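You operate a simulated robot arm through the tools that you are given. There is no shell and no other tool. Be economical: measure what you need, move in short steps, check, and stop when the job is done.

You are at the controls of a simulated robot arm. One attempt, no reset.

## Task
Slow the lathe and buff the chucked dop's shank bright.
Fine: turn the speed knob down to SLOW, sweep the buff stick along the shank, lay it back, stop the lathe.
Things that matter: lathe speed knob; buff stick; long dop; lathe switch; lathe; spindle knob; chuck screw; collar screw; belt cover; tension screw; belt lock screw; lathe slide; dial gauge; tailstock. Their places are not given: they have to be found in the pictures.

The check looks at the end state, three seconds after you hand in, the way a careful person would. Anything else that was tipped, shoved, dropped, spilled or broken makes it a failure.

## Robot
A 7-joint arm with a two-finger parallel gripper, fixed in place. Base frame: the origin is at the foot of the arm, x ahead of it, y to its left, z up. Lengths are in mm, angles in degrees, forces in N, time in s.
With the tool pointing down near the work surface it reaches from about 440 to 900 mm from the base axis. Its first joint turns from -115.0 to 115.0 degrees. Payload 3.91 kg.
The TCP is the grasp point between the finger pads, 30 mm short of the fingertips. In the tool frame z runs along the fingers and y along their closing line. Largest opening 110 mm; finger width 20, thickness 10; the body of the gripper, 48 by 112 mm, starts 55 mm behind the TCP.
Orientation is that of the tool frame in the base frame, as a unit quaternion [x, y, z, w]. With the fingers straight down and closing along the base's y, the tool's x points along the base's -x, its y along +y and its z along -z.

## Interface
- The arm moves only by the tool nudge_tool. Its argument "steps" is one flat list of numbers, 7 for each row, row after row: the shift along the base's x, y, z in units of 500 mm (1.0 is 500 mm), then the turn, a rotation vector about the base's x, y, z in units of 60 degrees (1.0 is 60 degrees), then the opening, from 0 (shut) to 1 (fully open). In form: [tx, ty, tz, rx, ry, rz, grip, tx, ty, tz, rx, ry, rz, grip, ...]. A call has 1 to 12 rows; each row is the pose to reach, as a shift and turn from the pose commanded when the call began. A call with a number of a shift or a turn outside -1 to 1 is refused whole. Each row takes 0.2 s and may step no farther than 50 mm and 8.6 degrees from the row before; otherwise, or with a gripper value out of range, the whole call is refused. A pose out of reach is approached as far as the arm can. The call stops where the force on the tool passes 40 N (or 10 N more than at its start, if that is more) or the arm is blocked; 0.2 s more then pass. Each finger travels about 153 mm/s and halts on what it meets, pressing with about 22 N; the grip force reading is that of the motor and also rises with nothing between the fingers. The clock runs only during rows and for 0.2 s after the last one: add rows that repeat a pose to give the fingers time. The reply holds the time, the measured pose of the TCP, the force on the tool along the base axes, the opening and the grip force, in the units named above and with some noise.
- Cameras (640 x 400 px; columns grow to the right, rows downward): "scene" is fixed at [385, -639.6, 1473.7]; the picture's right is [0.96, -0.29, 0.00], its down [-0.14, -0.47, -0.87] and it looks along [0.25, 0.83, -0.49] (base axes); focal length 368 px, centre (320, 200). "wrist" rides on the gripper at [-36, 0, -57] in the tool frame; the picture's right is [0.00, -1.00, 0.00], its down [0.97, 0.00, -0.24] and it looks along [0.24, 0.00, 0.97] (tool axes); focal length 218 px, centre (320, 200).
- snapshot(camera): a new picture of that camera. No time passes.
- lift_body(by): slides the trunk up (or, below 0, down) by that many mm; the arm rides with it, the base frame stays. It gives what a move gives, with no picture.
- measure_at(camera, pixels): for up to 12 pixels [column, row] of the newest picture of that camera ("zoom" is the newest enlarged one), the place [x, y, z] in the base frame of the surface seen there, good to about 2 mm, but the place of the scene camera against the robot may be out by one fixed shift of up to 18 mm in any direction. No time passes.
- close_up(camera, box): a new picture of the part [left, top, right, bottom] of that camera's present view, enlarged. No time passes.
- job_done(): hands the job in; it is judged then, once.

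Work in short steps. Measure before you move; look again where a grasp or a placing could have gone wrong, and mend it. You have 80 turns and 54 pictures in all, those below and enlarged ones among them. Open the gripper and draw the arm clear of the work before you hand the job in, unless the task says otherwise; then end with one line.

The tools are called as a command line: name --argument value ..., lists and objects as JSON in quotes. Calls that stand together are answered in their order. nudge_tool: Moves the arm, as the interface text tells. Its arguments: {"type":"object","properties":{"steps":{"type":"array","items":{"type":"number"}}},"required":["steps"]} The other tools are called the same way: lift_body (by) slides the trunk up or down; snapshot (camera) takes a picture; measure_at (camera, pixels) gives the place of the surface under pixels of a picture; close_up (camera, box) takes an enlarged picture of a part of a camera's view; job_done () hands the job in.

At the start:

```text
time_s: 0.0
eef_pos: [526.4, 18.6, 1138.4]
tool_rot: [0.0, 1.0, 0.0, 0.0]
wrist_force: [-0.1, 0.5, 0.3]
width: 110.0
gripper_force: 0.0
trunk travel left (down, up): [-725.0, 265.0]
```

scene: 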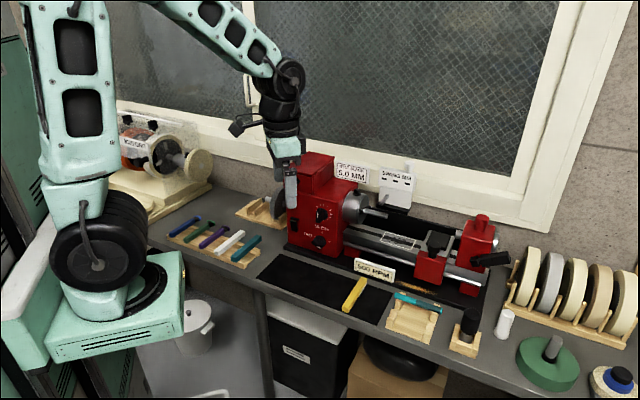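
wrist: 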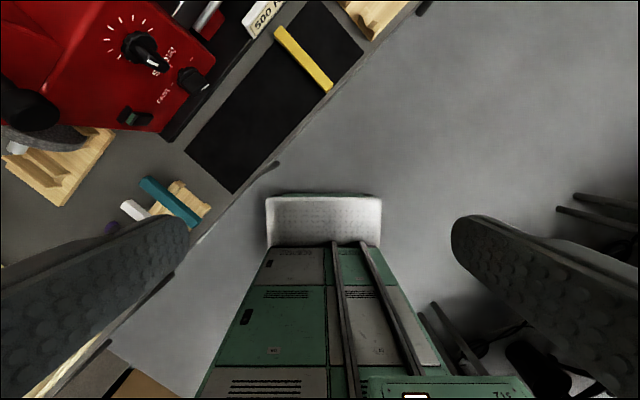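

The scene shows the red lathe around (390,230), with knobs at (322,214) and (318,241). I take enlarged views of the lathe panel and the work area.

close_up --camera "scene" --box '[270, 140, 400, 270]'

close_up --camera "scene" --box '[320, 180, 520, 350]'

close_up --camera "wrist" --box '[0, 0, 370, 230]'

```text
3.08 times, centred on (335, 205) of scene
```

zoom: 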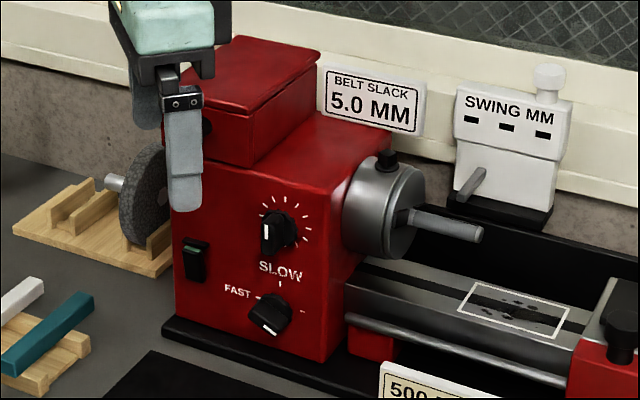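

```text
2.35 times, centred on (420, 265) of scene
```

zoom: 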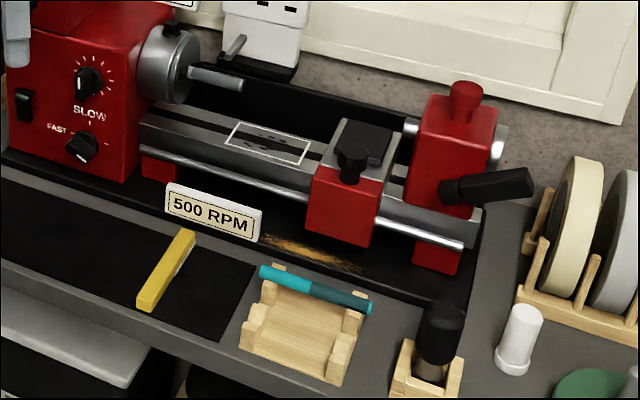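

```text
1.73 times, centred on (185, 115) of wrist
```

zoom: 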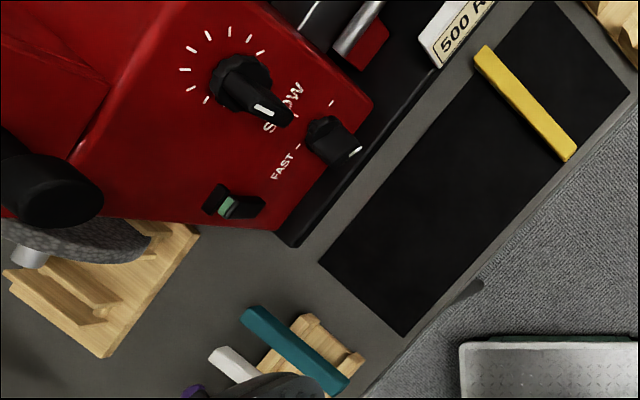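

I need more detail on both knobs, and on the stick candidates: yellow at (355,293), cyan at (415,302), and the left rack.

close_up --camera "scene" --box '[285, 195, 345, 260]'

close_up --camera "scene" --box '[330, 250, 450, 340]'

close_up --camera "scene" --box '[160, 200, 270, 275]'

close_up --camera "wrist" --box '[90, 20, 230, 140]'

```text
6.15 times, centred on (315, 228) of scene
```

zoom: 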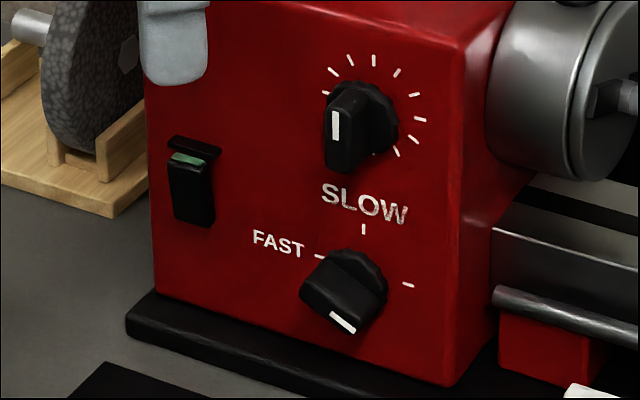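

```text
4.44 times, centred on (390, 295) of scene
```

zoom: 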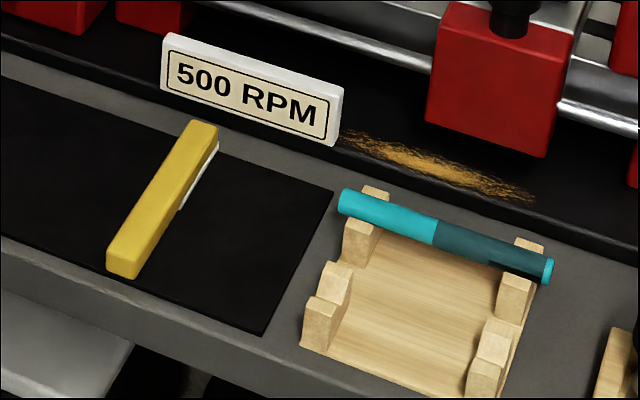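

```text
5.33 times, centred on (215, 238) of scene
```

zoom: 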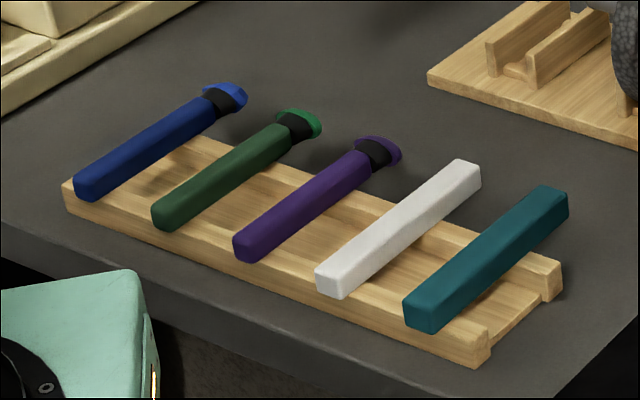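

```text
3.33 times, centred on (160, 80) of wrist
```

zoom: 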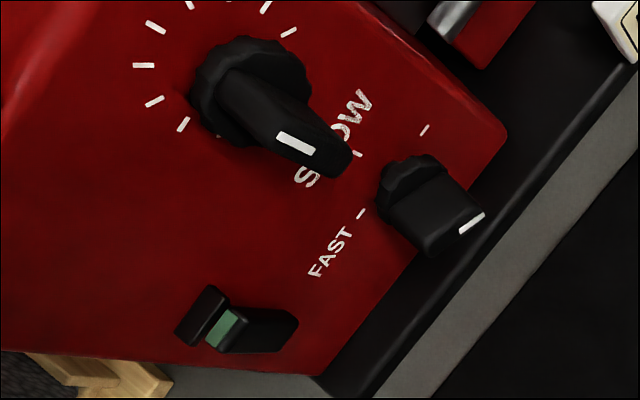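

I measure points on the panel, both knobs, switch, and sticks from the scene (fresh scene picture is unchanged; using the zoom from wrist for knob positions).

measure_at --camera "zoom" --pixels '[[295, 143], [340, 160], [235, 85], [205, 110], [255, 45], [471, 223], [430, 245], [410, 165], [425, 130], [360, 213], [330, 90], [400, 280]]'

measure_at --camera "wrist" --pixels '[[280, 35], [328, 88], [303, 60], [130, 116], [140, 118], [230, 185], [100, 90], [150, 35], [190, 55], [205, 20], [360, 25]]'

measure_at --camera "scene" --pixels '[[322, 208], [316, 216], [328, 214], [315, 241], [320, 247], [326, 238], [294, 225], [375, 212], [411, 220], [360, 280], [346, 308], [349, 198]]'

```text
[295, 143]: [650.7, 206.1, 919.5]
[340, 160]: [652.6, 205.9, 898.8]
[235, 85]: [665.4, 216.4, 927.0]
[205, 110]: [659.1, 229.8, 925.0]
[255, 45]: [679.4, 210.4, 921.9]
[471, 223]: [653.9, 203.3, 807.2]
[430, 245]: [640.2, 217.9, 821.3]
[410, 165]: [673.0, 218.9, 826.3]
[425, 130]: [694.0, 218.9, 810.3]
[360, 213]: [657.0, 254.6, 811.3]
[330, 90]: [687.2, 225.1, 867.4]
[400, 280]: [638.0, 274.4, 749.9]
```

```text
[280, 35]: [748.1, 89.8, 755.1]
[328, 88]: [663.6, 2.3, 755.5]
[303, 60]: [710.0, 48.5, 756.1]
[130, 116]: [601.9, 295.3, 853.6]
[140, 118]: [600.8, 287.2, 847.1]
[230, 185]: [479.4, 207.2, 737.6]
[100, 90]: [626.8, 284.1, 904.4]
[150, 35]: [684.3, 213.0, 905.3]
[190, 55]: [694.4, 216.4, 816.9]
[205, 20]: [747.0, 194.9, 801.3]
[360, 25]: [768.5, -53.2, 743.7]
```

```text
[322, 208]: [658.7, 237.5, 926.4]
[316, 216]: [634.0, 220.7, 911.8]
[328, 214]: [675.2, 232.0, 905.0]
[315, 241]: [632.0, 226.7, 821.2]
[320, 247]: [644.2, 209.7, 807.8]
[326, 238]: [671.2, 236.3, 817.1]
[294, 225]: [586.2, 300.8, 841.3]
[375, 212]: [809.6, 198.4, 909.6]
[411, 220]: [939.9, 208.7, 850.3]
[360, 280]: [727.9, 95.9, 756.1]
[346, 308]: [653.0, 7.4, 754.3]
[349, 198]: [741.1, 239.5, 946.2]
```

The panel runs along about (0.72,-0.69), so its inward normal is about (0.695,0.719) (46°). I yaw the tool 46° first, then pitch it level so the wrist camera can face the panel.

nudge_tool --steps '[-0.01, 0.01, -0.01, 0, 0, 0.1278, 1, -0.02, 0.02, -0.02, 0, 0, 0.2556, 1, -0.03, 0.03, -0.03, 0, 0, 0.3833, 1, -0.04, 0.04, -0.04, 0, 0, 0.5111, 1, -0.05, 0.05, -0.05, 0, 0, 0.6389, 1, -0.06, 0.06, -0.06, 0, 0, 0.7667, 1]'

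```text
time_s: 1.4
eef_pos: [494.6, 49.1, 1104.1]
tool_rot: [-0.392, 0.92, 0.0, 0.0]
wrist_force: [-0.1, -1.3, -0.5]
width: 109.9
gripper_force: 0.0
trunk travel left (down, up): [-725.0, 265.0]
```

The yaw is done. I pitch the tool up to horizontal over 12 rows while lowering to about (530,90,960).

nudge_tool --steps '[0.0057, 0.0069, -0.0247, 0.0899, -0.0869, 0, 1, 0.0114, 0.0138, -0.0494, 0.1798, -0.1738, 0, 1, 0.0171, 0.0207, -0.0741, 0.2697, -0.2607, 0, 1, 0.0228, 0.0276, -0.0988, 0.3596, -0.3476, 0, 1, 0.0285, 0.0345, -0.1235, 0.4495, -0.4345, 0, 1, 0.0342, 0.0414, -0.1482, 0.5394, -0.5214, 0, 1, 0.0399, 0.0483, -0.1729, 0.6293, -0.6083, 0, 1, 0.0456, 0.0552, -0.1976, 0.7192, -0.6952, 0, 1, 0.0513, 0.0621, -0.2223, 0.8091, -0.7821, 0, 1, 0.057, 0.069, -0.247, 0.899, -0.869, 0, 1, 0.0627, 0.0759, -0.2717, 0.9889, -0.9559, 0, 1, 0.0627, 0.0759, -0.2717, 0.9889, -0.9559, 0, 1]'

```text
time_s: 4.0
eef_pos: [574.9, 107.3, 954.1]
tool_rot: [-0.295, 0.693, 0.258, 0.606]
wrist_force: [-0.3, 1.1, -0.2]
width: 109.7
gripper_force: 0.0
out of reach, approached as far as the arm can: row 4, 5, 6, 7, 8, 9, 10, 11, 12
trunk travel left (down, up): [-725.0, 265.0]
```

The arm ended at (575,107,954) nearly level, which is a good viewing position. I look at the panel with the wrist camera.

snapshot --camera "wrist"

snapshot --camera "scene"

```text
44 pictures are left
```

wrist: 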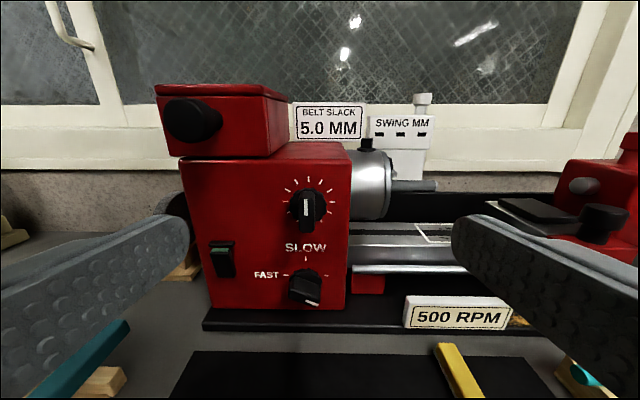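

```text
43 pictures are left
```

scene: 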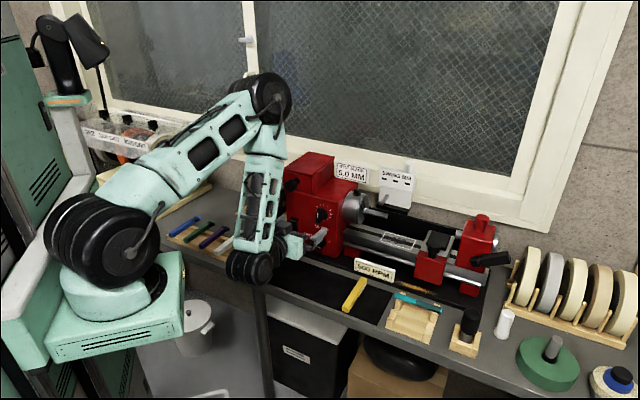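

Nice frontal view. I enlarge the knob area (240–350, 165–310).

close_up --camera "wrist" --box '[200, 165, 360, 315]'

```text
2.67 times, centred on (280, 240) of wrist
```

zoom: 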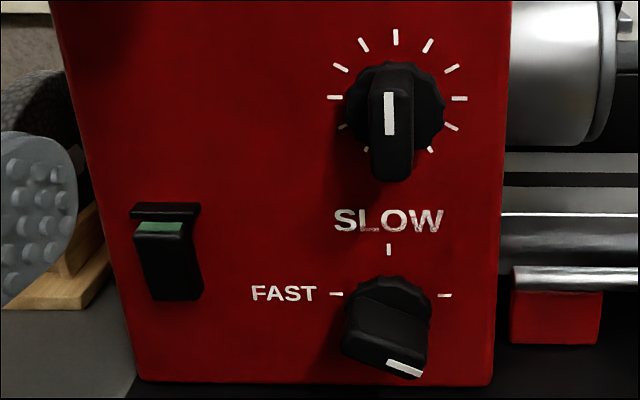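

The lower knob carries FAST (left) and SLOW (top) ticks, and its white mark sits at the right end (~3 to 3:30 o'clock); the upper one is a plain scaled dial. I measure both carefully in this frontal close-up.

measure_at --camera "zoom" --pixels '[[392, 363], [418, 372], [350, 345], [365, 320], [415, 335], [345, 365], [380, 285], [388, 250], [336, 294], [445, 296], [428, 345], [300, 350]]'

measure_at --camera "zoom" --pixels '[[390, 100], [390, 130], [390, 165], [165, 227], [165, 250], [165, 290], [180, 208], [145, 250], [195, 250], [170, 350], [470, 350], [230, 60]]'

measure_at --camera "wrist" --pixels '[[455, 318], [440, 352], [455, 385], [400, 186], [430, 186], [370, 190], [366, 143], [595, 218]]'

```text
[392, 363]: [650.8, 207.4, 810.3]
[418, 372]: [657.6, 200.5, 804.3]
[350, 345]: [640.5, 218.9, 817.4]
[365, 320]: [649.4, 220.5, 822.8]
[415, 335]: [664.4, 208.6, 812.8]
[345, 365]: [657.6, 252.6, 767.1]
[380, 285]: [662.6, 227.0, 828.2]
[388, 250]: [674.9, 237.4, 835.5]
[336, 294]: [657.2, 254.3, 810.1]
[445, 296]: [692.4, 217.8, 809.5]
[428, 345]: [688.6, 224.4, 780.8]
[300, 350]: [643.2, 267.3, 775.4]
```

```text
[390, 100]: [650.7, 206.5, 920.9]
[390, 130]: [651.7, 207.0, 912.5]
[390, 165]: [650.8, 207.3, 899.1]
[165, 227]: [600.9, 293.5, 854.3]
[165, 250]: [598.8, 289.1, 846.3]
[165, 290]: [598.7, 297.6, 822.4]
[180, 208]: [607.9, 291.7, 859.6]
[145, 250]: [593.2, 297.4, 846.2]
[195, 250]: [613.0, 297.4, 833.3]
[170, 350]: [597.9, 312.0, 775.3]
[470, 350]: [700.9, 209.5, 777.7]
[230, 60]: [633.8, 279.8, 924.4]
```

```text
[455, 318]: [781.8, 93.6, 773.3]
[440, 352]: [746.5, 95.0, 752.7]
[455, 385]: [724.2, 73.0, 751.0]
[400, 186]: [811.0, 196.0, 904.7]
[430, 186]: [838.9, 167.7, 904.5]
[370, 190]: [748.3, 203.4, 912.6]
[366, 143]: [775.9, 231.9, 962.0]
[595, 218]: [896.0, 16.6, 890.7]
```

Panel runs at exactly −45°; the lower knob's axis is at (675,236,810), ridge front 38 mm out, disc front ~15 mm out, and the pointer is ~28–30° below right, so it needs ~120° counter-clockwise to the SLOW tick. I first level the tool with a small shift to see how the commanded pose relates to the measured one.

nudge_tool --steps '[0.02, 0.03, -0.04, 0.0446, -0.0438, -0.0085, 0.6, 0.04, 0.06, -0.08, 0.0891, -0.0876, -0.0167, 0.33, 0.04, 0.06, -0.08, 0.0891, -0.0876, -0.0167, 0.33]'

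```text
time_s: 4.8
eef_pos: [625.0, 122.8, 926.1]
tool_rot: [-0.274, 0.654, 0.278, 0.648]
wrist_force: [0.0, 0.1, -0.6]
width: 36.3
gripper_force: 0.0
out of reach, approached as far as the arm can: row 1, 2, 3
trunk travel left (down, up): [-725.0, 265.0]
```

Still limited by reach this close to the base. I measure the arm's joints in the scene picture to decide which way to slide the trunk.

snapshot --camera "scene"

measure_at --camera "scene" --pixels '[[118, 250], [272, 97], [250, 265], [290, 245], [90, 300], [260, 190], [120, 340], [170, 180]]'

```text
41 pictures are left
```

scene: 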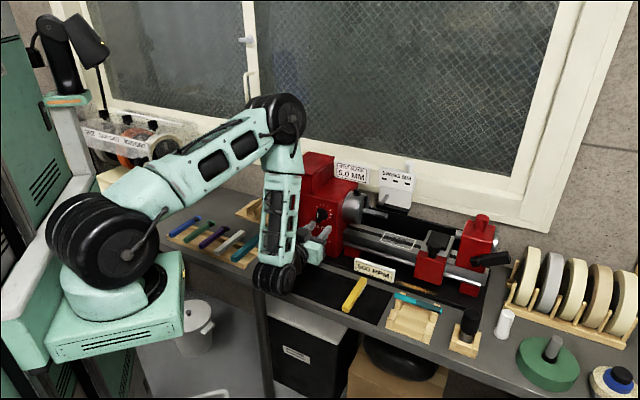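

```text
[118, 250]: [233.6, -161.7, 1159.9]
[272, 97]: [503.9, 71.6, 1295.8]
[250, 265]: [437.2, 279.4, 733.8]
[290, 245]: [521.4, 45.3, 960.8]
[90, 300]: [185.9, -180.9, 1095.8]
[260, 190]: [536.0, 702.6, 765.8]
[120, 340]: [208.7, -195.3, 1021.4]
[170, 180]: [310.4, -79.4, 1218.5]
```

Shoulder is near z 1160, so reaching lower and farther out should be easier. I move down and in modestly, still safe under either interpretation of the commanded pose.

nudge_tool --steps '[0.02, 0.02, -0.06, 0, 0, 0, 0.33, 0.04, 0.04, -0.12, 0, 0, 0, 0.33, 0.04, 0.04, -0.12, 0, 0, 0, 0.33]'

```text
time_s: 5.6
eef_pos: [659.4, 128.1, 871.0]
tool_rot: [-0.272, 0.654, 0.277, 0.65]
wrist_force: [0.1, 0.9, 0.6]
width: 36.3
gripper_force: 0.1
out of reach, approached as far as the arm can: row 1, 2, 3
trunk travel left (down, up): [-725.0, 265.0]
```

z matches the commanded pose (so shifts are relative to the command: (568,136,872)); the minimum radius grows at lower height, so lowering the trunk will help. I raise the tool 150 mm, then lower the trunk 150 mm.

nudge_tool --steps '[0, 0, 0.08, 0, 0, 0, 0.33, 0, 0, 0.16, 0, 0, 0, 0.33, 0, 0, 0.24, 0, 0, 0, 0.33, 0, 0, 0.3, 0, 0, 0, 0.33, 0, 0, 0.3, 0, 0, 0, 0.33]'

lift_body --by -150

```text
time_s: 6.8
eef_pos: [658.1, 125.2, 1021.8]
tool_rot: [-0.271, 0.653, 0.27, 0.653]
wrist_force: [-0.4, 0.0, -0.4]
width: 36.3
gripper_force: 0.1
trunk travel left (down, up): [-725.0, 265.0]
```

```text
time_s: 8.6
eef_pos: [659.4, 125.3, 870.8]
tool_rot: [-0.271, 0.653, 0.27, 0.654]
wrist_force: [-0.3, -0.1, 0.3]
width: 36.3
gripper_force: 0.0
trunk travel left (down, up): [-575.0, 415.0]
```

Now the pose was reached (commanded equals reached). I shift to the pre-approach on the knob axis (587,148,840) and start rolling +60° about the inward normal.

nudge_tool --steps '[-0.048, 0.015, -0.02, 0.0884, 0.0884, 0, 0.33, -0.096, 0.03, -0.04, 0.1768, 0.1768, 0, 0.33, -0.144, 0.0454, -0.062, 0.2652, 0.2652, 0, 0.33, -0.144, 0.0454, -0.062, 0.3536, 0.3536, 0, 0.33, -0.144, 0.0454, -0.062, 0.442, 0.442, 0, 0.33, -0.144, 0.0454, -0.062, 0.5303, 0.5303, 0, 0.33, -0.144, 0.0454, -0.062, 0.6187, 0.6187, 0, 0.33, -0.144, 0.0454, -0.062, 0.7071, 0.7071, 0, 0.33]'

```text
time_s: 10.3
eef_pos: [587.2, 149.2, 839.7]
tool_rot: [0.093, 0.701, 0.561, 0.43]
wrist_force: [0.2, 0.1, 0.6]
width: 36.3
gripper_force: 0.1
trunk travel left (down, up): [-575.0, 415.0]
```

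Reached cleanly. I roll another 58° and descend to knob height z 810.

nudge_tool --steps '[0, 0, -0.02, 0.0976, 0.0976, 0, 0.33, 0, 0, -0.04, 0.1953, 0.1953, 0, 0.33, 0, 0, -0.06, 0.2929, 0.2929, 0, 0.33, 0, 0, -0.06, 0.3906, 0.3906, 0, 0.33, 0, 0, -0.06, 0.4882, 0.4882, 0, 0.33, 0, 0, -0.06, 0.5859, 0.5859, 0, 0.33, 0, 0, -0.06, 0.6835, 0.6835, 0, 0.33, 0, 0, -0.06, 0.6835, 0.6835, 0, 0.33]'

snapshot --camera "wrist"

snapshot --camera "scene"

```text
time_s: 12.2
eef_pos: [586.2, 147.5, 810.7]
tool_rot: [0.421, 0.568, 0.699, 0.104]
wrist_force: [0.0, -0.4, -0.1]
width: 36.3
gripper_force: 0.1
trunk travel left (down, up): [-575.0, 415.0]
```

```text
40 pictures are left
```

wrist: 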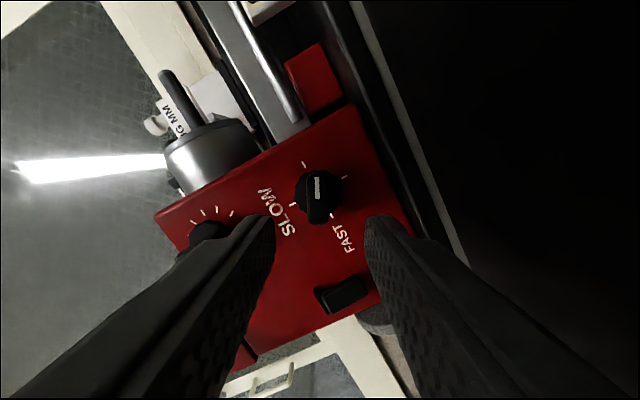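

```text
39 pictures are left
```

scene: 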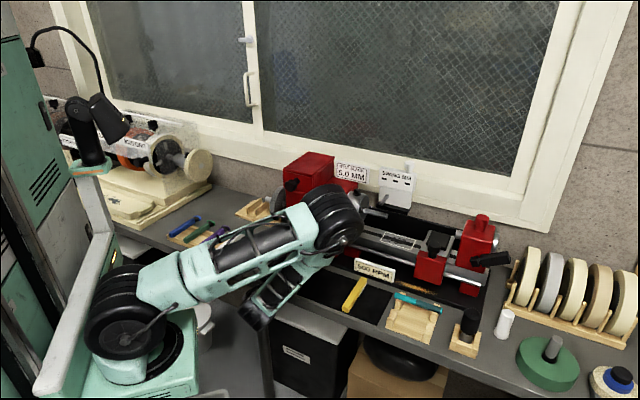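

The ridge with its white mark at (317,188) is aligned between the fingers. I advance 54 mm along the normal, then close.

nudge_tool --steps '[0.02, 0.02, 0, 0, 0, 0, 0.33, 0.04, 0.04, 0, 0, 0, 0, 0.33, 0.06, 0.06, 0, 0, 0, 0, 0.33, 0.076, 0.077, 0, 0, 0, 0, 0.33, 0.076, 0.077, 0, 0, 0, 0, 0.33]'

snapshot --camera "wrist"

```text
time_s: 13.3
eef_pos: [624.9, 187.6, 810.1]
tool_rot: [0.421, 0.568, 0.699, 0.104]
wrist_force: [0.2, -0.7, 0.4]
width: 36.2
gripper_force: 0.1
trunk travel left (down, up): [-575.0, 415.0]
```

```text
38 pictures are left
```

wrist: 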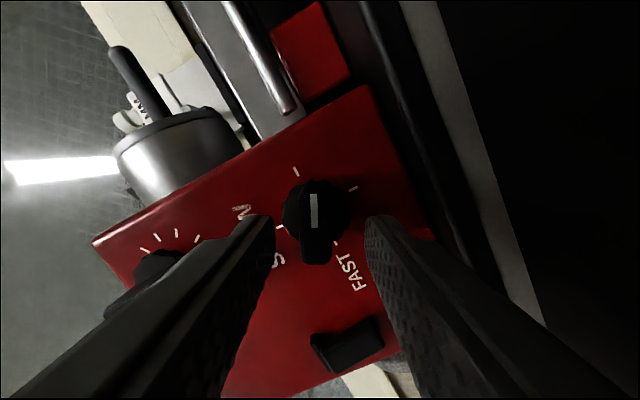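

TCP is at depth 574; 20 mm more puts the tips over the ridge but short of the disc. Then I close.

nudge_tool --steps '[0.014, 0.014, 0, 0, 0, 0, 0.33, 0.0285, 0.0275, 0, 0, 0, 0, 0.33, 0.0285, 0.0275, 0, 0, 0, 0, 0.33, 0.0285, 0.0275, 0, 0, 0, 0, 0.0, 0.0285, 0.0275, 0, 0, 0, 0, 0.0]'

```text
time_s: 14.6
eef_pos: [640.1, 199.6, 811.8]
tool_rot: [0.42, 0.567, 0.7, 0.106]
wrist_force: [5.6, -3.3, 13.6]
width: 14.7
gripper_force: 45.2
trunk travel left (down, up): [-575.0, 415.0]
```

Gripped the ridge (14.7 mm). I rotate counter-clockwise 59° with a tiny centring correction.

nudge_tool --steps '[0.001, -0.0005, 0.002, -0.0993, -0.0993, 0, 0, 0.001, -0.0005, 0.002, -0.1987, -0.1987, 0, 0, 0.001, -0.0005, 0.002, -0.298, -0.298, 0, 0, 0.001, -0.0005, 0.002, -0.3973, -0.3973, 0, 0, 0.001, -0.0005, 0.002, -0.4966, -0.4966, 0, 0, 0.001, -0.0005, 0.002, -0.596, -0.596, 0, 0, 0.001, -0.0005, 0.002, -0.6953, -0.6953, 0, 0]'

```text
time_s: 16.1
eef_pos: [638.8, 200.4, 812.8]
tool_rot: [0.084, 0.701, 0.557, 0.438]
wrist_force: [6.0, -2.5, 29.5]
width: 15.0
gripper_force: 44.7
trunk travel left (down, up): [-575.0, 415.0]
```

Turning well; an upward force of 29 N shows the axis is slightly higher, so I add ~2.5 mm up and complete the other 59°.

nudge_tool --steps '[0, 0, 0.003, 0, 0, 0, 0, 0, 0, 0.005, -0.0993, -0.0993, 0, 0, 0, 0, 0.005, -0.1987, -0.1987, 0, 0, 0, 0, 0.005, -0.298, -0.298, 0, 0, 0, 0, 0.005, -0.3973, -0.3973, 0, 0, 0, 0, 0.005, -0.4966, -0.4966, 0, 0, 0, 0, 0.005, -0.596, -0.596, 0, 0, 0, 0, 0.005, -0.6953, -0.6953, 0, 0, 0, 0, 0.005, -0.6953, -0.6953, 0, 0]'

snapshot --camera "wrist"

```text
time_s: 17.2
eef_pos: [639.5, 199.8, 813.1]
tool_rot: [-0.065, 0.707, 0.448, 0.544]
wrist_force: [8.6, 1.1, 19.5]
width: 14.6
gripper_force: 45.2
trunk travel left (down, up): [-575.0, 415.0]
stopped in row 5: the force on the tool passed its limit (the readings are from after the stop); the commanded pose is now the measured one
```

```text
37 pictures are left
```

wrist: 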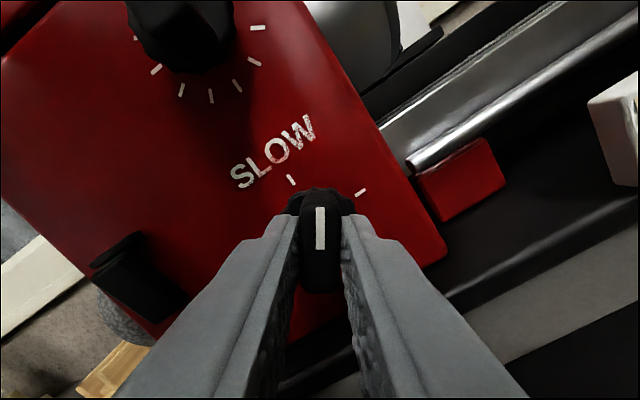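

About 34° remain (top tick at (291,180), pointer upright in the image). Continue with the commanded pose reset to measured, 1.5 mm up.

nudge_tool --steps '[0, 0, 0.003, 0, 0, 0, 0, 0, 0, 0.003, -0.098, -0.098, 0, 0, 0, 0, 0.003, -0.196, -0.196, 0, 0, 0, 0, 0.003, -0.298, -0.298, 0, 0, 0, 0, 0.003, -0.4, -0.4, 0, 0, 0, 0, 0.003, -0.4, -0.4, 0, 0]'

snapshot --camera "wrist"

```text
refused: row 4 steps farther than a row can; nothing moved
```

```text
36 pictures are left
```

wrist: 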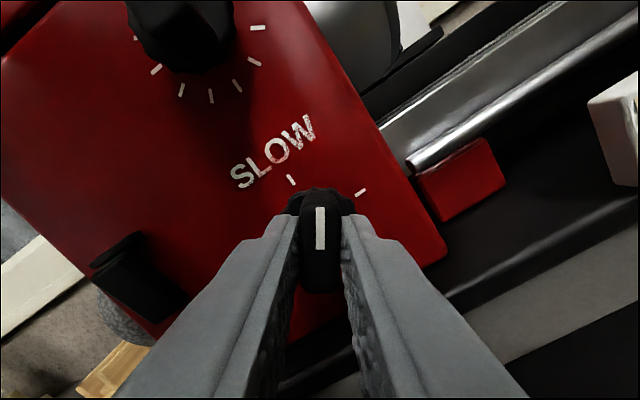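

One row stepped 8.65°; I resend with even 6.8° steps.

nudge_tool --steps '[0, 0, 0.003, 0, 0, 0, 0, 0, 0, 0.003, -0.08, -0.08, 0, 0, 0, 0, 0.003, -0.16, -0.16, 0, 0, 0, 0, 0.003, -0.24, -0.24, 0, 0, 0, 0, 0.003, -0.32, -0.32, 0, 0, 0, 0, 0.003, -0.4, -0.4, 0, 0, 0, 0, 0.003, -0.4, -0.4, 0, 0]'

snapshot --camera "wrist"

```text
time_s: 17.8
eef_pos: [639.3, 199.6, 814.2]
tool_rot: [-0.066, 0.709, 0.439, 0.547]
wrist_force: [12.8, 4.2, 20.9]
width: 15.4
gripper_force: 45.1
trunk travel left (down, up): [-575.0, 415.0]
stopped in row 2: the force on the tool passed its limit (the readings are from after the stop); the commanded pose is now the measured one
```

```text
35 pictures are left
```

wrist: 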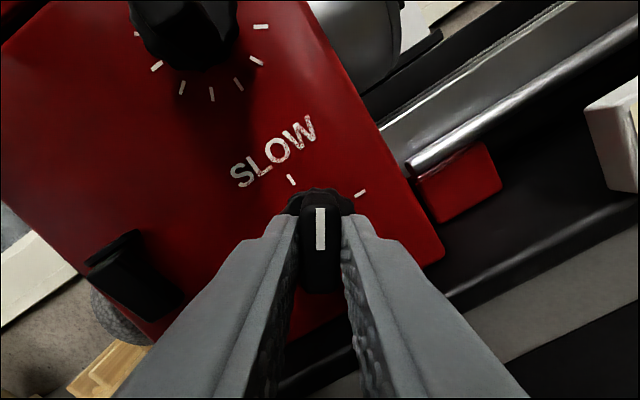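

The force rises again with little motion, so something may be touching. I look at the scene.

close_up --camera "scene" --box '[200, 150, 420, 340]'

```text
2.11 times, centred on (310, 245) of scene
```

zoom: 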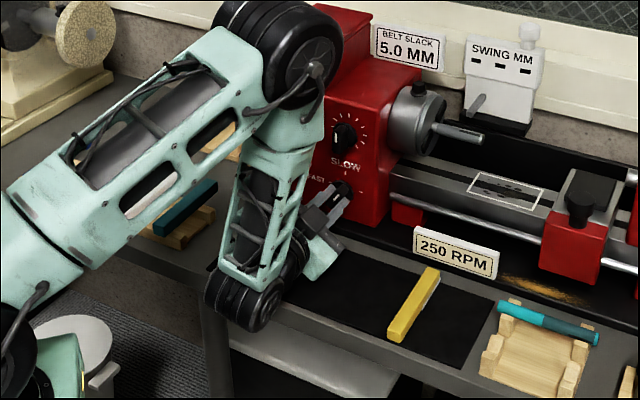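

The sign now reads 250 RPM, confirming this is the speed knob; the pointer is still ~33° from the SLOW tick. The force looks like an off-centre grip, so I release, regrip, and read the forces.

nudge_tool --steps '[0, 0, 0, 0, 0, 0, 0.3, 0, 0, 0, 0, 0, 0, 0.3]'

snapshot --camera "wrist"

```text
time_s: 18.4
eef_pos: [637.6, 201.3, 814.4]
tool_rot: [-0.073, 0.706, 0.438, 0.551]
wrist_force: [3.0, -2.5, 20.5]
width: 32.8
gripper_force: 0.1
trunk travel left (down, up): [-575.0, 415.0]
```

```text
33 pictures are left
```

wrist: 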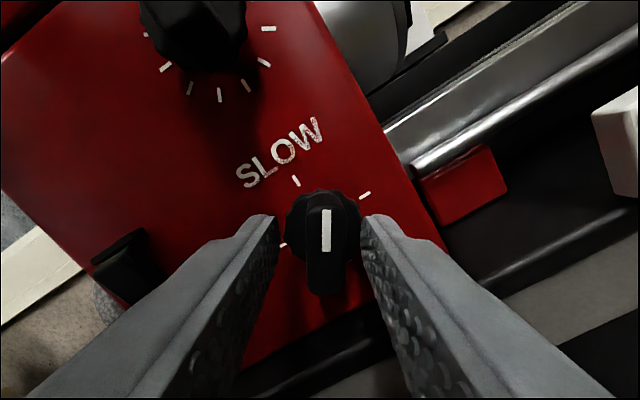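

The upward 20 N persists with open fingers, so something on the hand is resting on something. I back off 40 mm and up 5 mm to see it clear.

nudge_tool --steps '[0, 0, 0.01, 0, 0, 0, 0.3, -0.03, -0.03, 0.01, 0, 0, 0, 0.3, -0.057, -0.057, 0.01, 0, 0, 0, 0.3]'

close_up --camera "scene" --box '[240, 200, 360, 310]'

```text
time_s: 19.2
eef_pos: [609.8, 173.4, 817.6]
tool_rot: [-0.073, 0.708, 0.437, 0.55]
wrist_force: [0.9, 0.2, -0.1]
width: 33.2
gripper_force: 0.1
trunk travel left (down, up): [-575.0, 415.0]
```

```text
3.64 times, centred on (300, 255) of scene
```

zoom: 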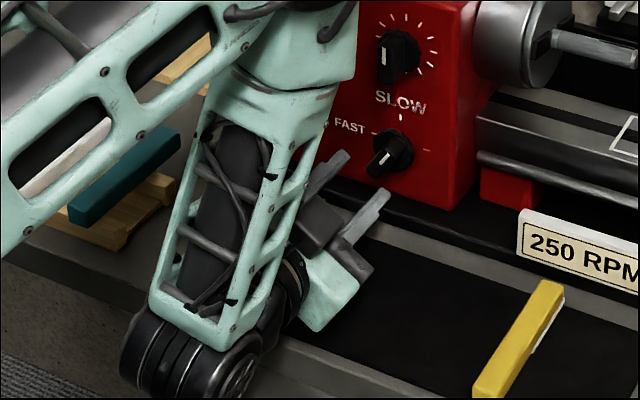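

Free of contact now; the mint wrist block was resting on the bench. I tip the tool 10° downward (wrist raised), keeping it rigidly consistent with a rotation about the knob axis.

nudge_tool --steps '[0, 0, 0, -0.0489, 0.0489, 0.0466, 0.33, 0, 0, 0, -0.0977, 0.0977, 0.0932, 0.33, 0, 0, 0, -0.0977, 0.0977, 0.0932, 0.33]'

snapshot --camera "wrist"

```text
time_s: 20.0
eef_pos: [610.2, 173.0, 818.7]
tool_rot: [-0.112, 0.752, 0.43, 0.487]
wrist_force: [0.1, -0.2, -0.4]
width: 36.3
gripper_force: 0.1
trunk travel left (down, up): [-575.0, 415.0]
```

```text
31 pictures are left
```

wrist: 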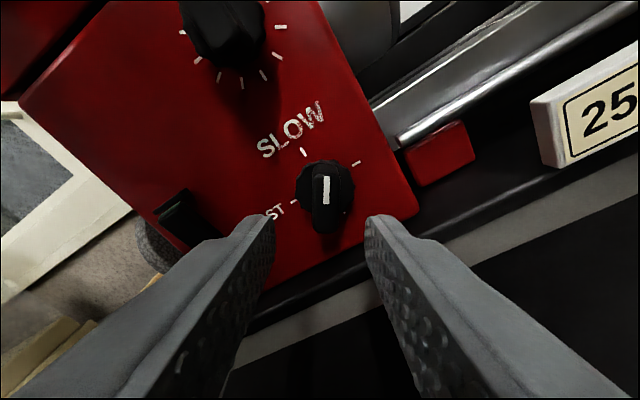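

The pointer is still aligned between the fingers at (326,190). I advance to (641.6,200,814) and close.

nudge_tool --steps '[0.02, 0.016, -0.009, 0, 0, 0, 0.33, 0.04, 0.034, -0.009, 0, 0, 0, 0.33, 0.0628, 0.0538, -0.009, 0, 0, 0, 0.33, 0.0628, 0.0538, -0.009, 0, 0, 0, 0, 0.0628, 0.0538, -0.009, 0, 0, 0, 0]'

```text
time_s: 21.2
eef_pos: [640.8, 199.8, 814.2]
tool_rot: [-0.113, 0.751, 0.431, 0.487]
wrist_force: [-0.7, -2.1, 0.2]
width: 14.7
gripper_force: 45.2
trunk travel left (down, up): [-575.0, 415.0]
```

Gripped with nearly zero side force. I rotate the remaining 34° counter-clockwise.

nudge_tool --steps '[-0.0006, 0.0006, 0, -0.08, -0.08, 0, 0, -0.0012, 0.0012, 0, -0.16, -0.16, 0, 0, -0.0018, 0.0018, 0.001, -0.24, -0.24, 0, 0, -0.0024, 0.0024, 0.001, -0.32, -0.32, 0, 0, -0.0028, 0.0028, 0.0012, -0.4, -0.4, 0, 0, -0.0028, 0.0028, 0.0012, -0.4, -0.4, 0, 0]'

snapshot --camera "wrist"

```text
time_s: 22.2
eef_pos: [640.4, 199.9, 813.9]
tool_rot: [-0.263, 0.721, 0.302, 0.565]
wrist_force: [0.3, 19.1, -3.0]
width: 15.4
gripper_force: 45.1
out of reach, approached as far as the arm can: row 4
trunk travel left (down, up): [-575.0, 415.0]
stopped in row 4: the force on the tool passed its limit (the readings are from after the stop); the commanded pose is now the measured one
```

```text
30 pictures are left
```

wrist: 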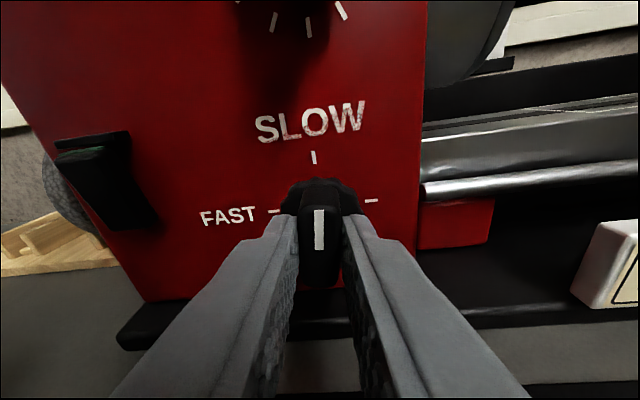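

The arm hit its reach limit ~7° short of vertical. I release and check the pointer against the SLOW tick.

nudge_tool --steps '[0, 0, 0, 0, 0, 0, 0.33, 0, 0, 0, 0, 0, 0, 0.33, -0.03, -0.03, 0.002, 0, 0, 0, 0.33, -0.06, -0.06, 0.004, 0, 0, 0, 0.33]'

close_up --camera "wrist" --box '[200, 60, 440, 260]'

close_up --camera "scene" --box '[280, 190, 420, 290]'

```text
time_s: 23.2
eef_pos: [610.4, 166.4, 816.2]
tool_rot: [-0.262, 0.721, 0.3, 0.566]
wrist_force: [-0.6, 0.3, 0.2]
width: 36.4
gripper_force: 0.0
trunk travel left (down, up): [-575.0, 415.0]
```

```text
2.00 times, centred on (320, 160) of wrist
```

zoom: 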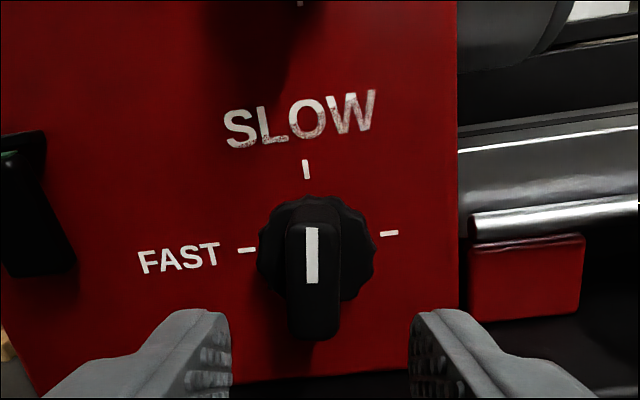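

```text
4.00 times, centred on (350, 240) of scene
```

zoom: 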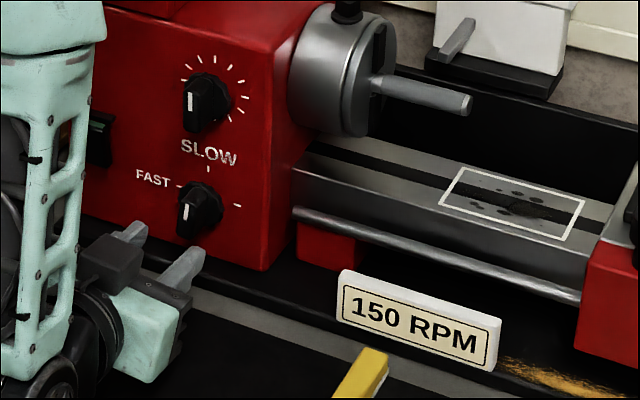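

Now 150 RPM, pointer ~7° right of the SLOW tick. I gain reach by raising the tool 100 mm and lowering the trunk 100 mm, then finish the last degrees.

nudge_tool --steps '[-0.02, -0.02, 0.08, 0, 0, 0, 0.33, -0.02, -0.02, 0.16, 0, 0, 0, 0.33, -0.02, -0.02, 0.2, 0, 0, 0, 0.33, -0.02, -0.02, 0.2, 0, 0, 0, 0.33]'

lift_body --by -100

```text
time_s: 24.2
eef_pos: [602.4, 157.3, 915.9]
tool_rot: [-0.263, 0.722, 0.3, 0.566]
wrist_force: [0.2, 0.0, 0.0]
width: 36.1
gripper_force: 0.1
trunk travel left (down, up): [-575.0, 415.0]
```

```text
time_s: 25.5
eef_pos: [602.2, 156.8, 814.1]
tool_rot: [-0.262, 0.722, 0.3, 0.565]
wrist_force: [0.1, 0.8, -0.1]
width: 36.3
gripper_force: 0.0
trunk travel left (down, up): [-475.0, 515.0]
```

I re-approach to (640.4,199.9,814) and close, then rotate 8° counter-clockwise.

nudge_tool --steps '[0.03, 0.034, 0, 0, 0, 0, 0.33, 0.055, 0.063, 0, 0, 0, 0, 0.33, 0.0764, 0.0862, 0, 0, 0, 0, 0.33, 0.0764, 0.0862, 0, 0, 0, 0, 0, 0.0764, 0.0862, 0, 0, 0, 0, 0, 0.0764, 0.0862, 0, -0.045, -0.045, 0, 0, 0.0764, 0.0862, 0, -0.09, -0.09, 0, 0, 0.0764, 0.0862, 0, -0.09, -0.09, 0, 0]'

```text
time_s: 27.3
eef_pos: [640.7, 201.0, 814.8]
tool_rot: [-0.305, 0.707, 0.256, 0.585]
wrist_force: [-7.4, 8.2, -0.9]
width: 15.3
gripper_force: 45.6
trunk travel left (down, up): [-475.0, 515.0]
```

I release, back off, and check pointer and sign.

nudge_tool --steps '[0, 0, 0, 0, 0, 0, 0.33, 0, 0, 0, 0, 0, 0, 0.33, -0.05, -0.05, 0.004, 0, 0, 0, 0.33, -0.1, -0.1, 0.01, 0, 0, 0, 0.33]'

close_up --camera "wrist" --box '[160, 20, 480, 260]'

snapshot --camera "scene"

```text
time_s: 28.3
eef_pos: [602.3, 161.5, 818.4]
tool_rot: [-0.302, 0.708, 0.253, 0.586]
wrist_force: [0.6, -0.6, 0.6]
width: 36.5
gripper_force: 0.1
out of reach, approached as far as the arm can: row 4
trunk travel left (down, up): [-475.0, 515.0]
```

```text
1.67 times, centred on (320, 140) of wrist
```

zoom: 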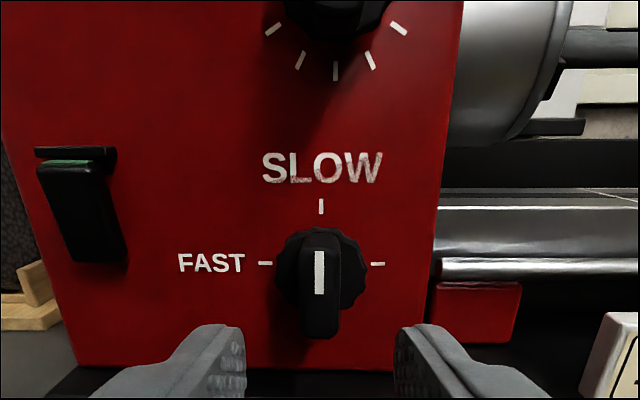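

```text
26 pictures are left
```

scene: 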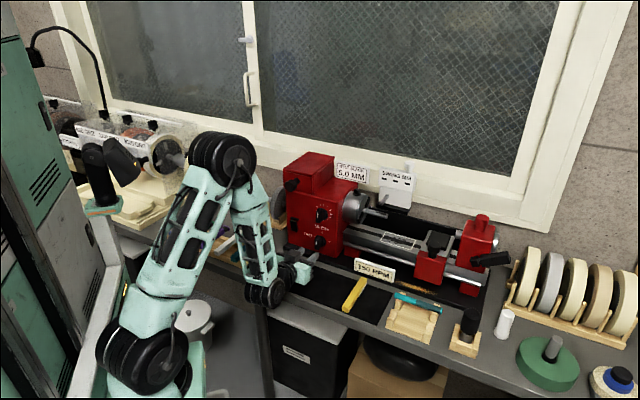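

The pointer is exactly on the SLOW tick at 150 RPM. Next I pitch the tool downward and move over the yellow stick at (355,293) to inspect it from above.

nudge_tool --steps '[0.0, -0.02, 0.04, -0.0943, 0.0943, 0, 0.4, 0.02, -0.05, 0.08, -0.1886, 0.1886, 0, 0.4, 0.04, -0.08, 0.11, -0.2829, 0.2829, 0, 0.4, 0.06, -0.11, 0.14, -0.3772, 0.3772, 0, 0.4, 0.08, -0.14, 0.17, -0.4715, 0.4715, 0, 0.4, 0.1, -0.165, 0.19, -0.5658, 0.5658, 0, 0.4, 0.12, -0.185, 0.21, -0.6601, 0.6601, 0, 0.4, 0.14, -0.205, 0.224, -0.7544, 0.7544, 0, 0.4, 0.16, -0.225, 0.224, -0.8487, 0.8487, 0, 0.4, 0.176, -0.242, 0.224, -0.943, 0.943, 0, 0.4, 0.176, -0.242, 0.224, -0.943, 0.943, 0, 0.4]'

snapshot --camera "wrist"

```text
time_s: 30.7
eef_pos: [692.0, 39.6, 929.2]
tool_rot: [-0.383, 0.924, 0.009, -0.011]
wrist_force: [0.2, -0.3, 0.1]
width: 44.3
gripper_force: 0.1
trunk travel left (down, up): [-475.0, 515.0]
```

```text
25 pictures are left
```

wrist: 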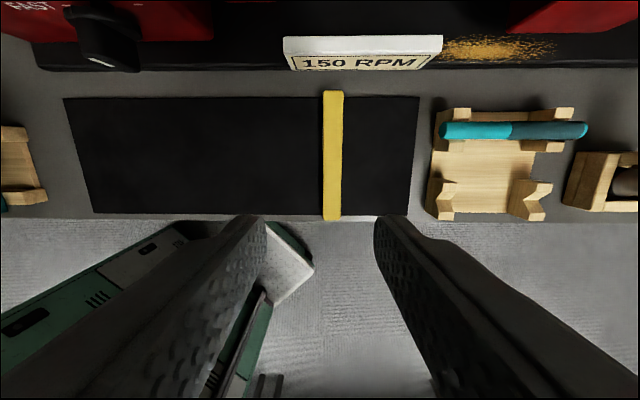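

The yellow stick runs from (333,92) to (332,220). I measure it in this wrist view, and take a close-up of it in the scene for the white pad.

measure_at --camera "wrist" --pixels '[[333, 95], [333, 130], [333, 160], [332, 190], [331, 216], [326, 155], [340, 155], [300, 155], [365, 80], [365, 40], [330, 85], [70, 150]]'

close_up --camera "scene" --box '[335, 265, 385, 320]'

close_up --camera "scene" --box '[335, 160, 455, 265]'

```text
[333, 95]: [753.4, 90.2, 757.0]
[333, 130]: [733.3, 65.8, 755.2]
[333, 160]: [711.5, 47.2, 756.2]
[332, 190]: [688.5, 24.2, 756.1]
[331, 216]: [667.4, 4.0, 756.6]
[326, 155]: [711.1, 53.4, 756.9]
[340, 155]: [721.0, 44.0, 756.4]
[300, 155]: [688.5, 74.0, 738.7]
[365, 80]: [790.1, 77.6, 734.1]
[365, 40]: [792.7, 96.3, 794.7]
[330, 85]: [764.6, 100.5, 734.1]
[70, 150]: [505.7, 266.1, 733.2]
```

```text
7.27 times, centred on (360, 292) of scene
```

zoom: 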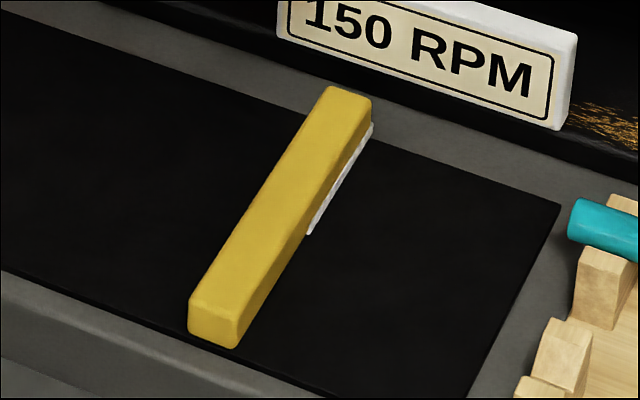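

```text
3.81 times, centred on (395, 212) of scene
```

zoom: 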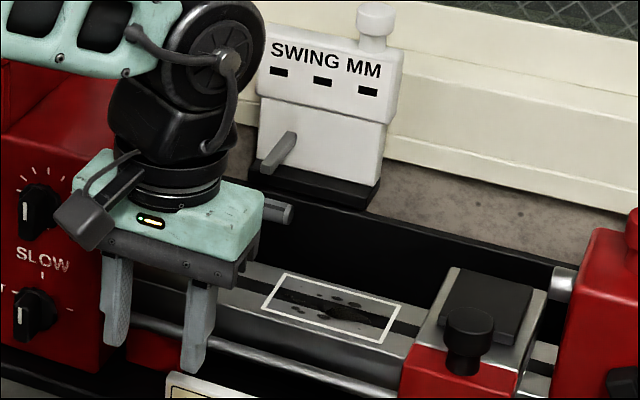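

The pad is on the underside of the far half. Before picking, I look at the shank, chuck and gauge from above: move to about (774,131,1050).

nudge_tool --steps '[0, 0, 0.09, 0, 0, 0, 0.4, 0.03, 0.04, 0.16, 0, 0, 0, 0.4, 0.08, 0.09, 0.2, 0, 0, 0, 0.4, 0.13, 0.14, 0.24, 0, 0, 0, 0.4, 0.164, 0.182, 0.242, 0, 0, 0, 0.4, 0.164, 0.182, 0.242, 0, 0, 0, 0.4]'

snapshot --camera "wrist"

```text
time_s: 32.1
eef_pos: [774.5, 132.7, 1051.8]
tool_rot: [-0.384, 0.923, 0.01, -0.01]
wrist_force: [0.3, -0.9, 0.2]
width: 43.8
gripper_force: 0.1
trunk travel left (down, up): [-475.0, 515.0]
```

```text
22 pictures are left
```

wrist: 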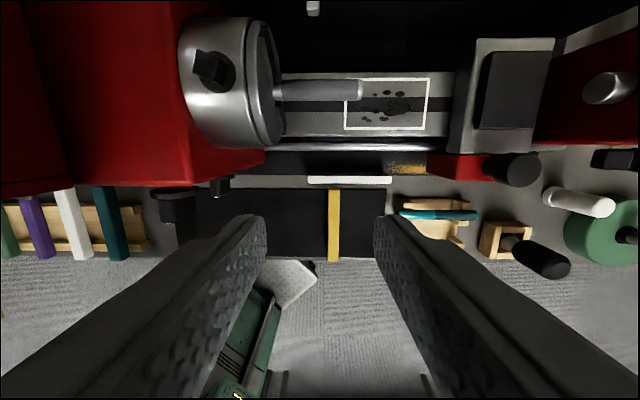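

The shank runs from (275,91) to (361,90). I measure along it, its edges, the chuck, the screw and the gauge lever.

measure_at --camera "wrist" --pixels '[[285, 90], [300, 90], [320, 90], [340, 90], [357, 90], [320, 82], [320, 98], [272, 60], [275, 125], [215, 70], [313, 8], [265, 100]]'

measure_at --camera "wrist" --pixels '[[340, 83], [340, 86], [340, 94], [340, 98], [366, 90], [364, 94], [320, 148], [230, 140], [500, 45], [400, 60], [320, 60], [350, 180]]'

close_up --camera "wrist" --box '[180, 0, 460, 170]'

```text
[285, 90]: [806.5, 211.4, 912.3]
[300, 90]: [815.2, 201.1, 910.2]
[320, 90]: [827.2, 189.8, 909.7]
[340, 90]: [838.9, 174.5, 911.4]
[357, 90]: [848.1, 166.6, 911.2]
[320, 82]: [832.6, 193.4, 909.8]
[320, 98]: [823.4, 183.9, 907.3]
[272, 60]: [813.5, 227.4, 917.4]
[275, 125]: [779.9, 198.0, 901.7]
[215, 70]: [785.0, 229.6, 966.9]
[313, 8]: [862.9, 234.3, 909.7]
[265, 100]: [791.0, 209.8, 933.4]
```

```text
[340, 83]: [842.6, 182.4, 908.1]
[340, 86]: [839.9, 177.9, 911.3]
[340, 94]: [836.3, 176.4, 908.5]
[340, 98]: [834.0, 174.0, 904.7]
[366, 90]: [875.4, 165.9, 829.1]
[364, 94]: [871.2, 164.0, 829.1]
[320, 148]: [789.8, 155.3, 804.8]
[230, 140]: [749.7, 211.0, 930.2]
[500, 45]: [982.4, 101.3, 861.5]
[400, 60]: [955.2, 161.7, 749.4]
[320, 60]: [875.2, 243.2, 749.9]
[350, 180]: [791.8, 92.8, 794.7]
```

```text
2.29 times, centred on (320, 85) of wrist
```

zoom: 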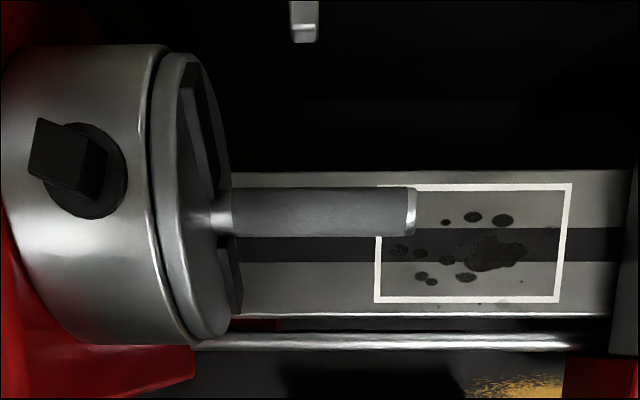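

Shank axis: d≈718.5 (along the normal), top z≈911, r≈418–484; gauge lever at d≈776 must be avoided. Now I go down over the stick's near half at (689.4,24.7), correcting a 1.6° tilt, stopping at z≈811.

nudge_tool --steps '[-0.0284, -0.036, -0.08, -0.0078, -0.026, 0, 0.4, -0.0568, -0.072, -0.16, -0.0078, -0.026, 0, 0.4, -0.0852, -0.108, -0.24, -0.0078, -0.026, 0, 0.4, -0.1136, -0.144, -0.32, -0.0078, -0.026, 0, 0.4, -0.142, -0.18, -0.4, -0.0078, -0.026, 0, 0.4, -0.1704, -0.216, -0.48, -0.0078, -0.026, 0, 0.4, -0.1704, -0.216, -0.48, -0.0078, -0.026, 0, 0.4]'

snapshot --camera "wrist"

```text
time_s: 33.7
eef_pos: [686.4, 23.2, 809.5]
tool_rot: [-0.384, 0.923, 0.001, 0.001]
wrist_force: [-0.8, 0.7, 0.2]
width: 44.2
gripper_force: 0.1
trunk travel left (down, up): [-475.0, 515.0]
```

```text
20 pictures are left
```

wrist: 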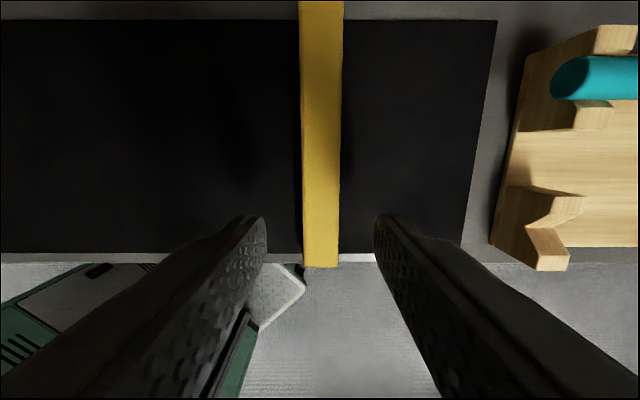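

The stick is centred between the fingers at (320,240). I descend to z≈771 and close.

nudge_tool --steps '[0.004, 0.003, -0.04, 0, 0, 0, 0.4, 0.004, 0.003, -0.076, 0, 0, 0, 0.4, 0.004, 0.003, -0.076, 0, 0, 0, 0.4, 0.004, 0.003, -0.076, 0, 0, 0, 0, 0.004, 0.003, -0.076, 0, 0, 0, 0, 0.004, 0.003, -0.076, 0, 0, 0, 0]'

```text
time_s: 35.1
eef_pos: [689.2, 23.6, 772.5]
tool_rot: [-0.384, 0.924, 0.0, 0.0]
wrist_force: [-0.5, -0.2, 0.3]
width: 19.1
gripper_force: 21.9
trunk travel left (down, up): [-475.0, 515.0]
```

Holding the stick (19.1 mm). I lift 60 mm and check.

nudge_tool --steps '[0, 0, 0.02, 0, 0, 0, 0, 0, 0, 0.06, 0, 0, 0, 0, 0, 0, 0.12, 0, 0, 0, 0, 0, 0, 0.12, 0, 0, 0, 0]'

snapshot --camera "wrist"

close_up --camera "scene" --box '[320, 200, 440, 320]'

```text
time_s: 36.1
eef_pos: [689.7, 25.1, 832.1]
tool_rot: [-0.383, 0.924, 0.0, 0.001]
wrist_force: [0.6, 0.2, 0.4]
width: 0.0
gripper_force: 21.8
trunk travel left (down, up): [-475.0, 515.0]
```

```text
19 pictures are left
```

wrist: 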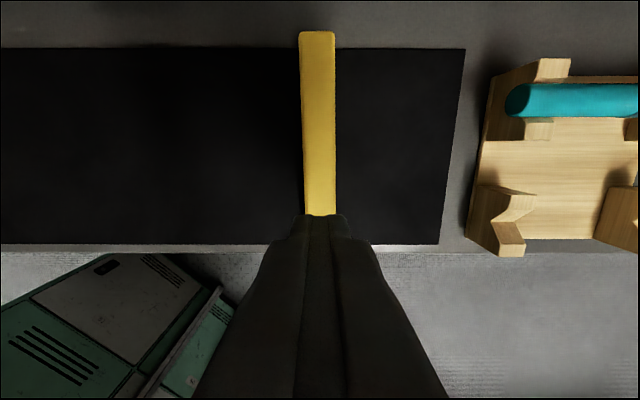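

```text
3.33 times, centred on (380, 260) of scene
```

zoom: 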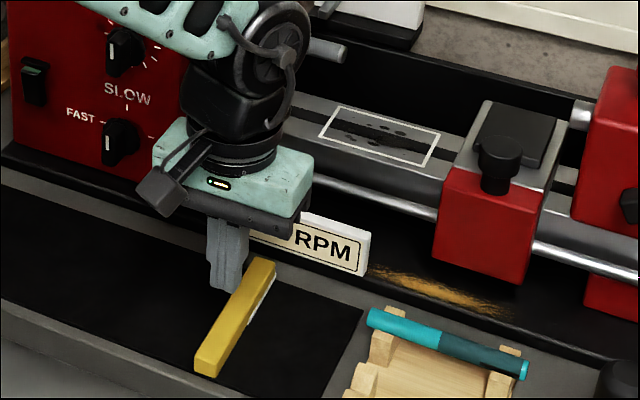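

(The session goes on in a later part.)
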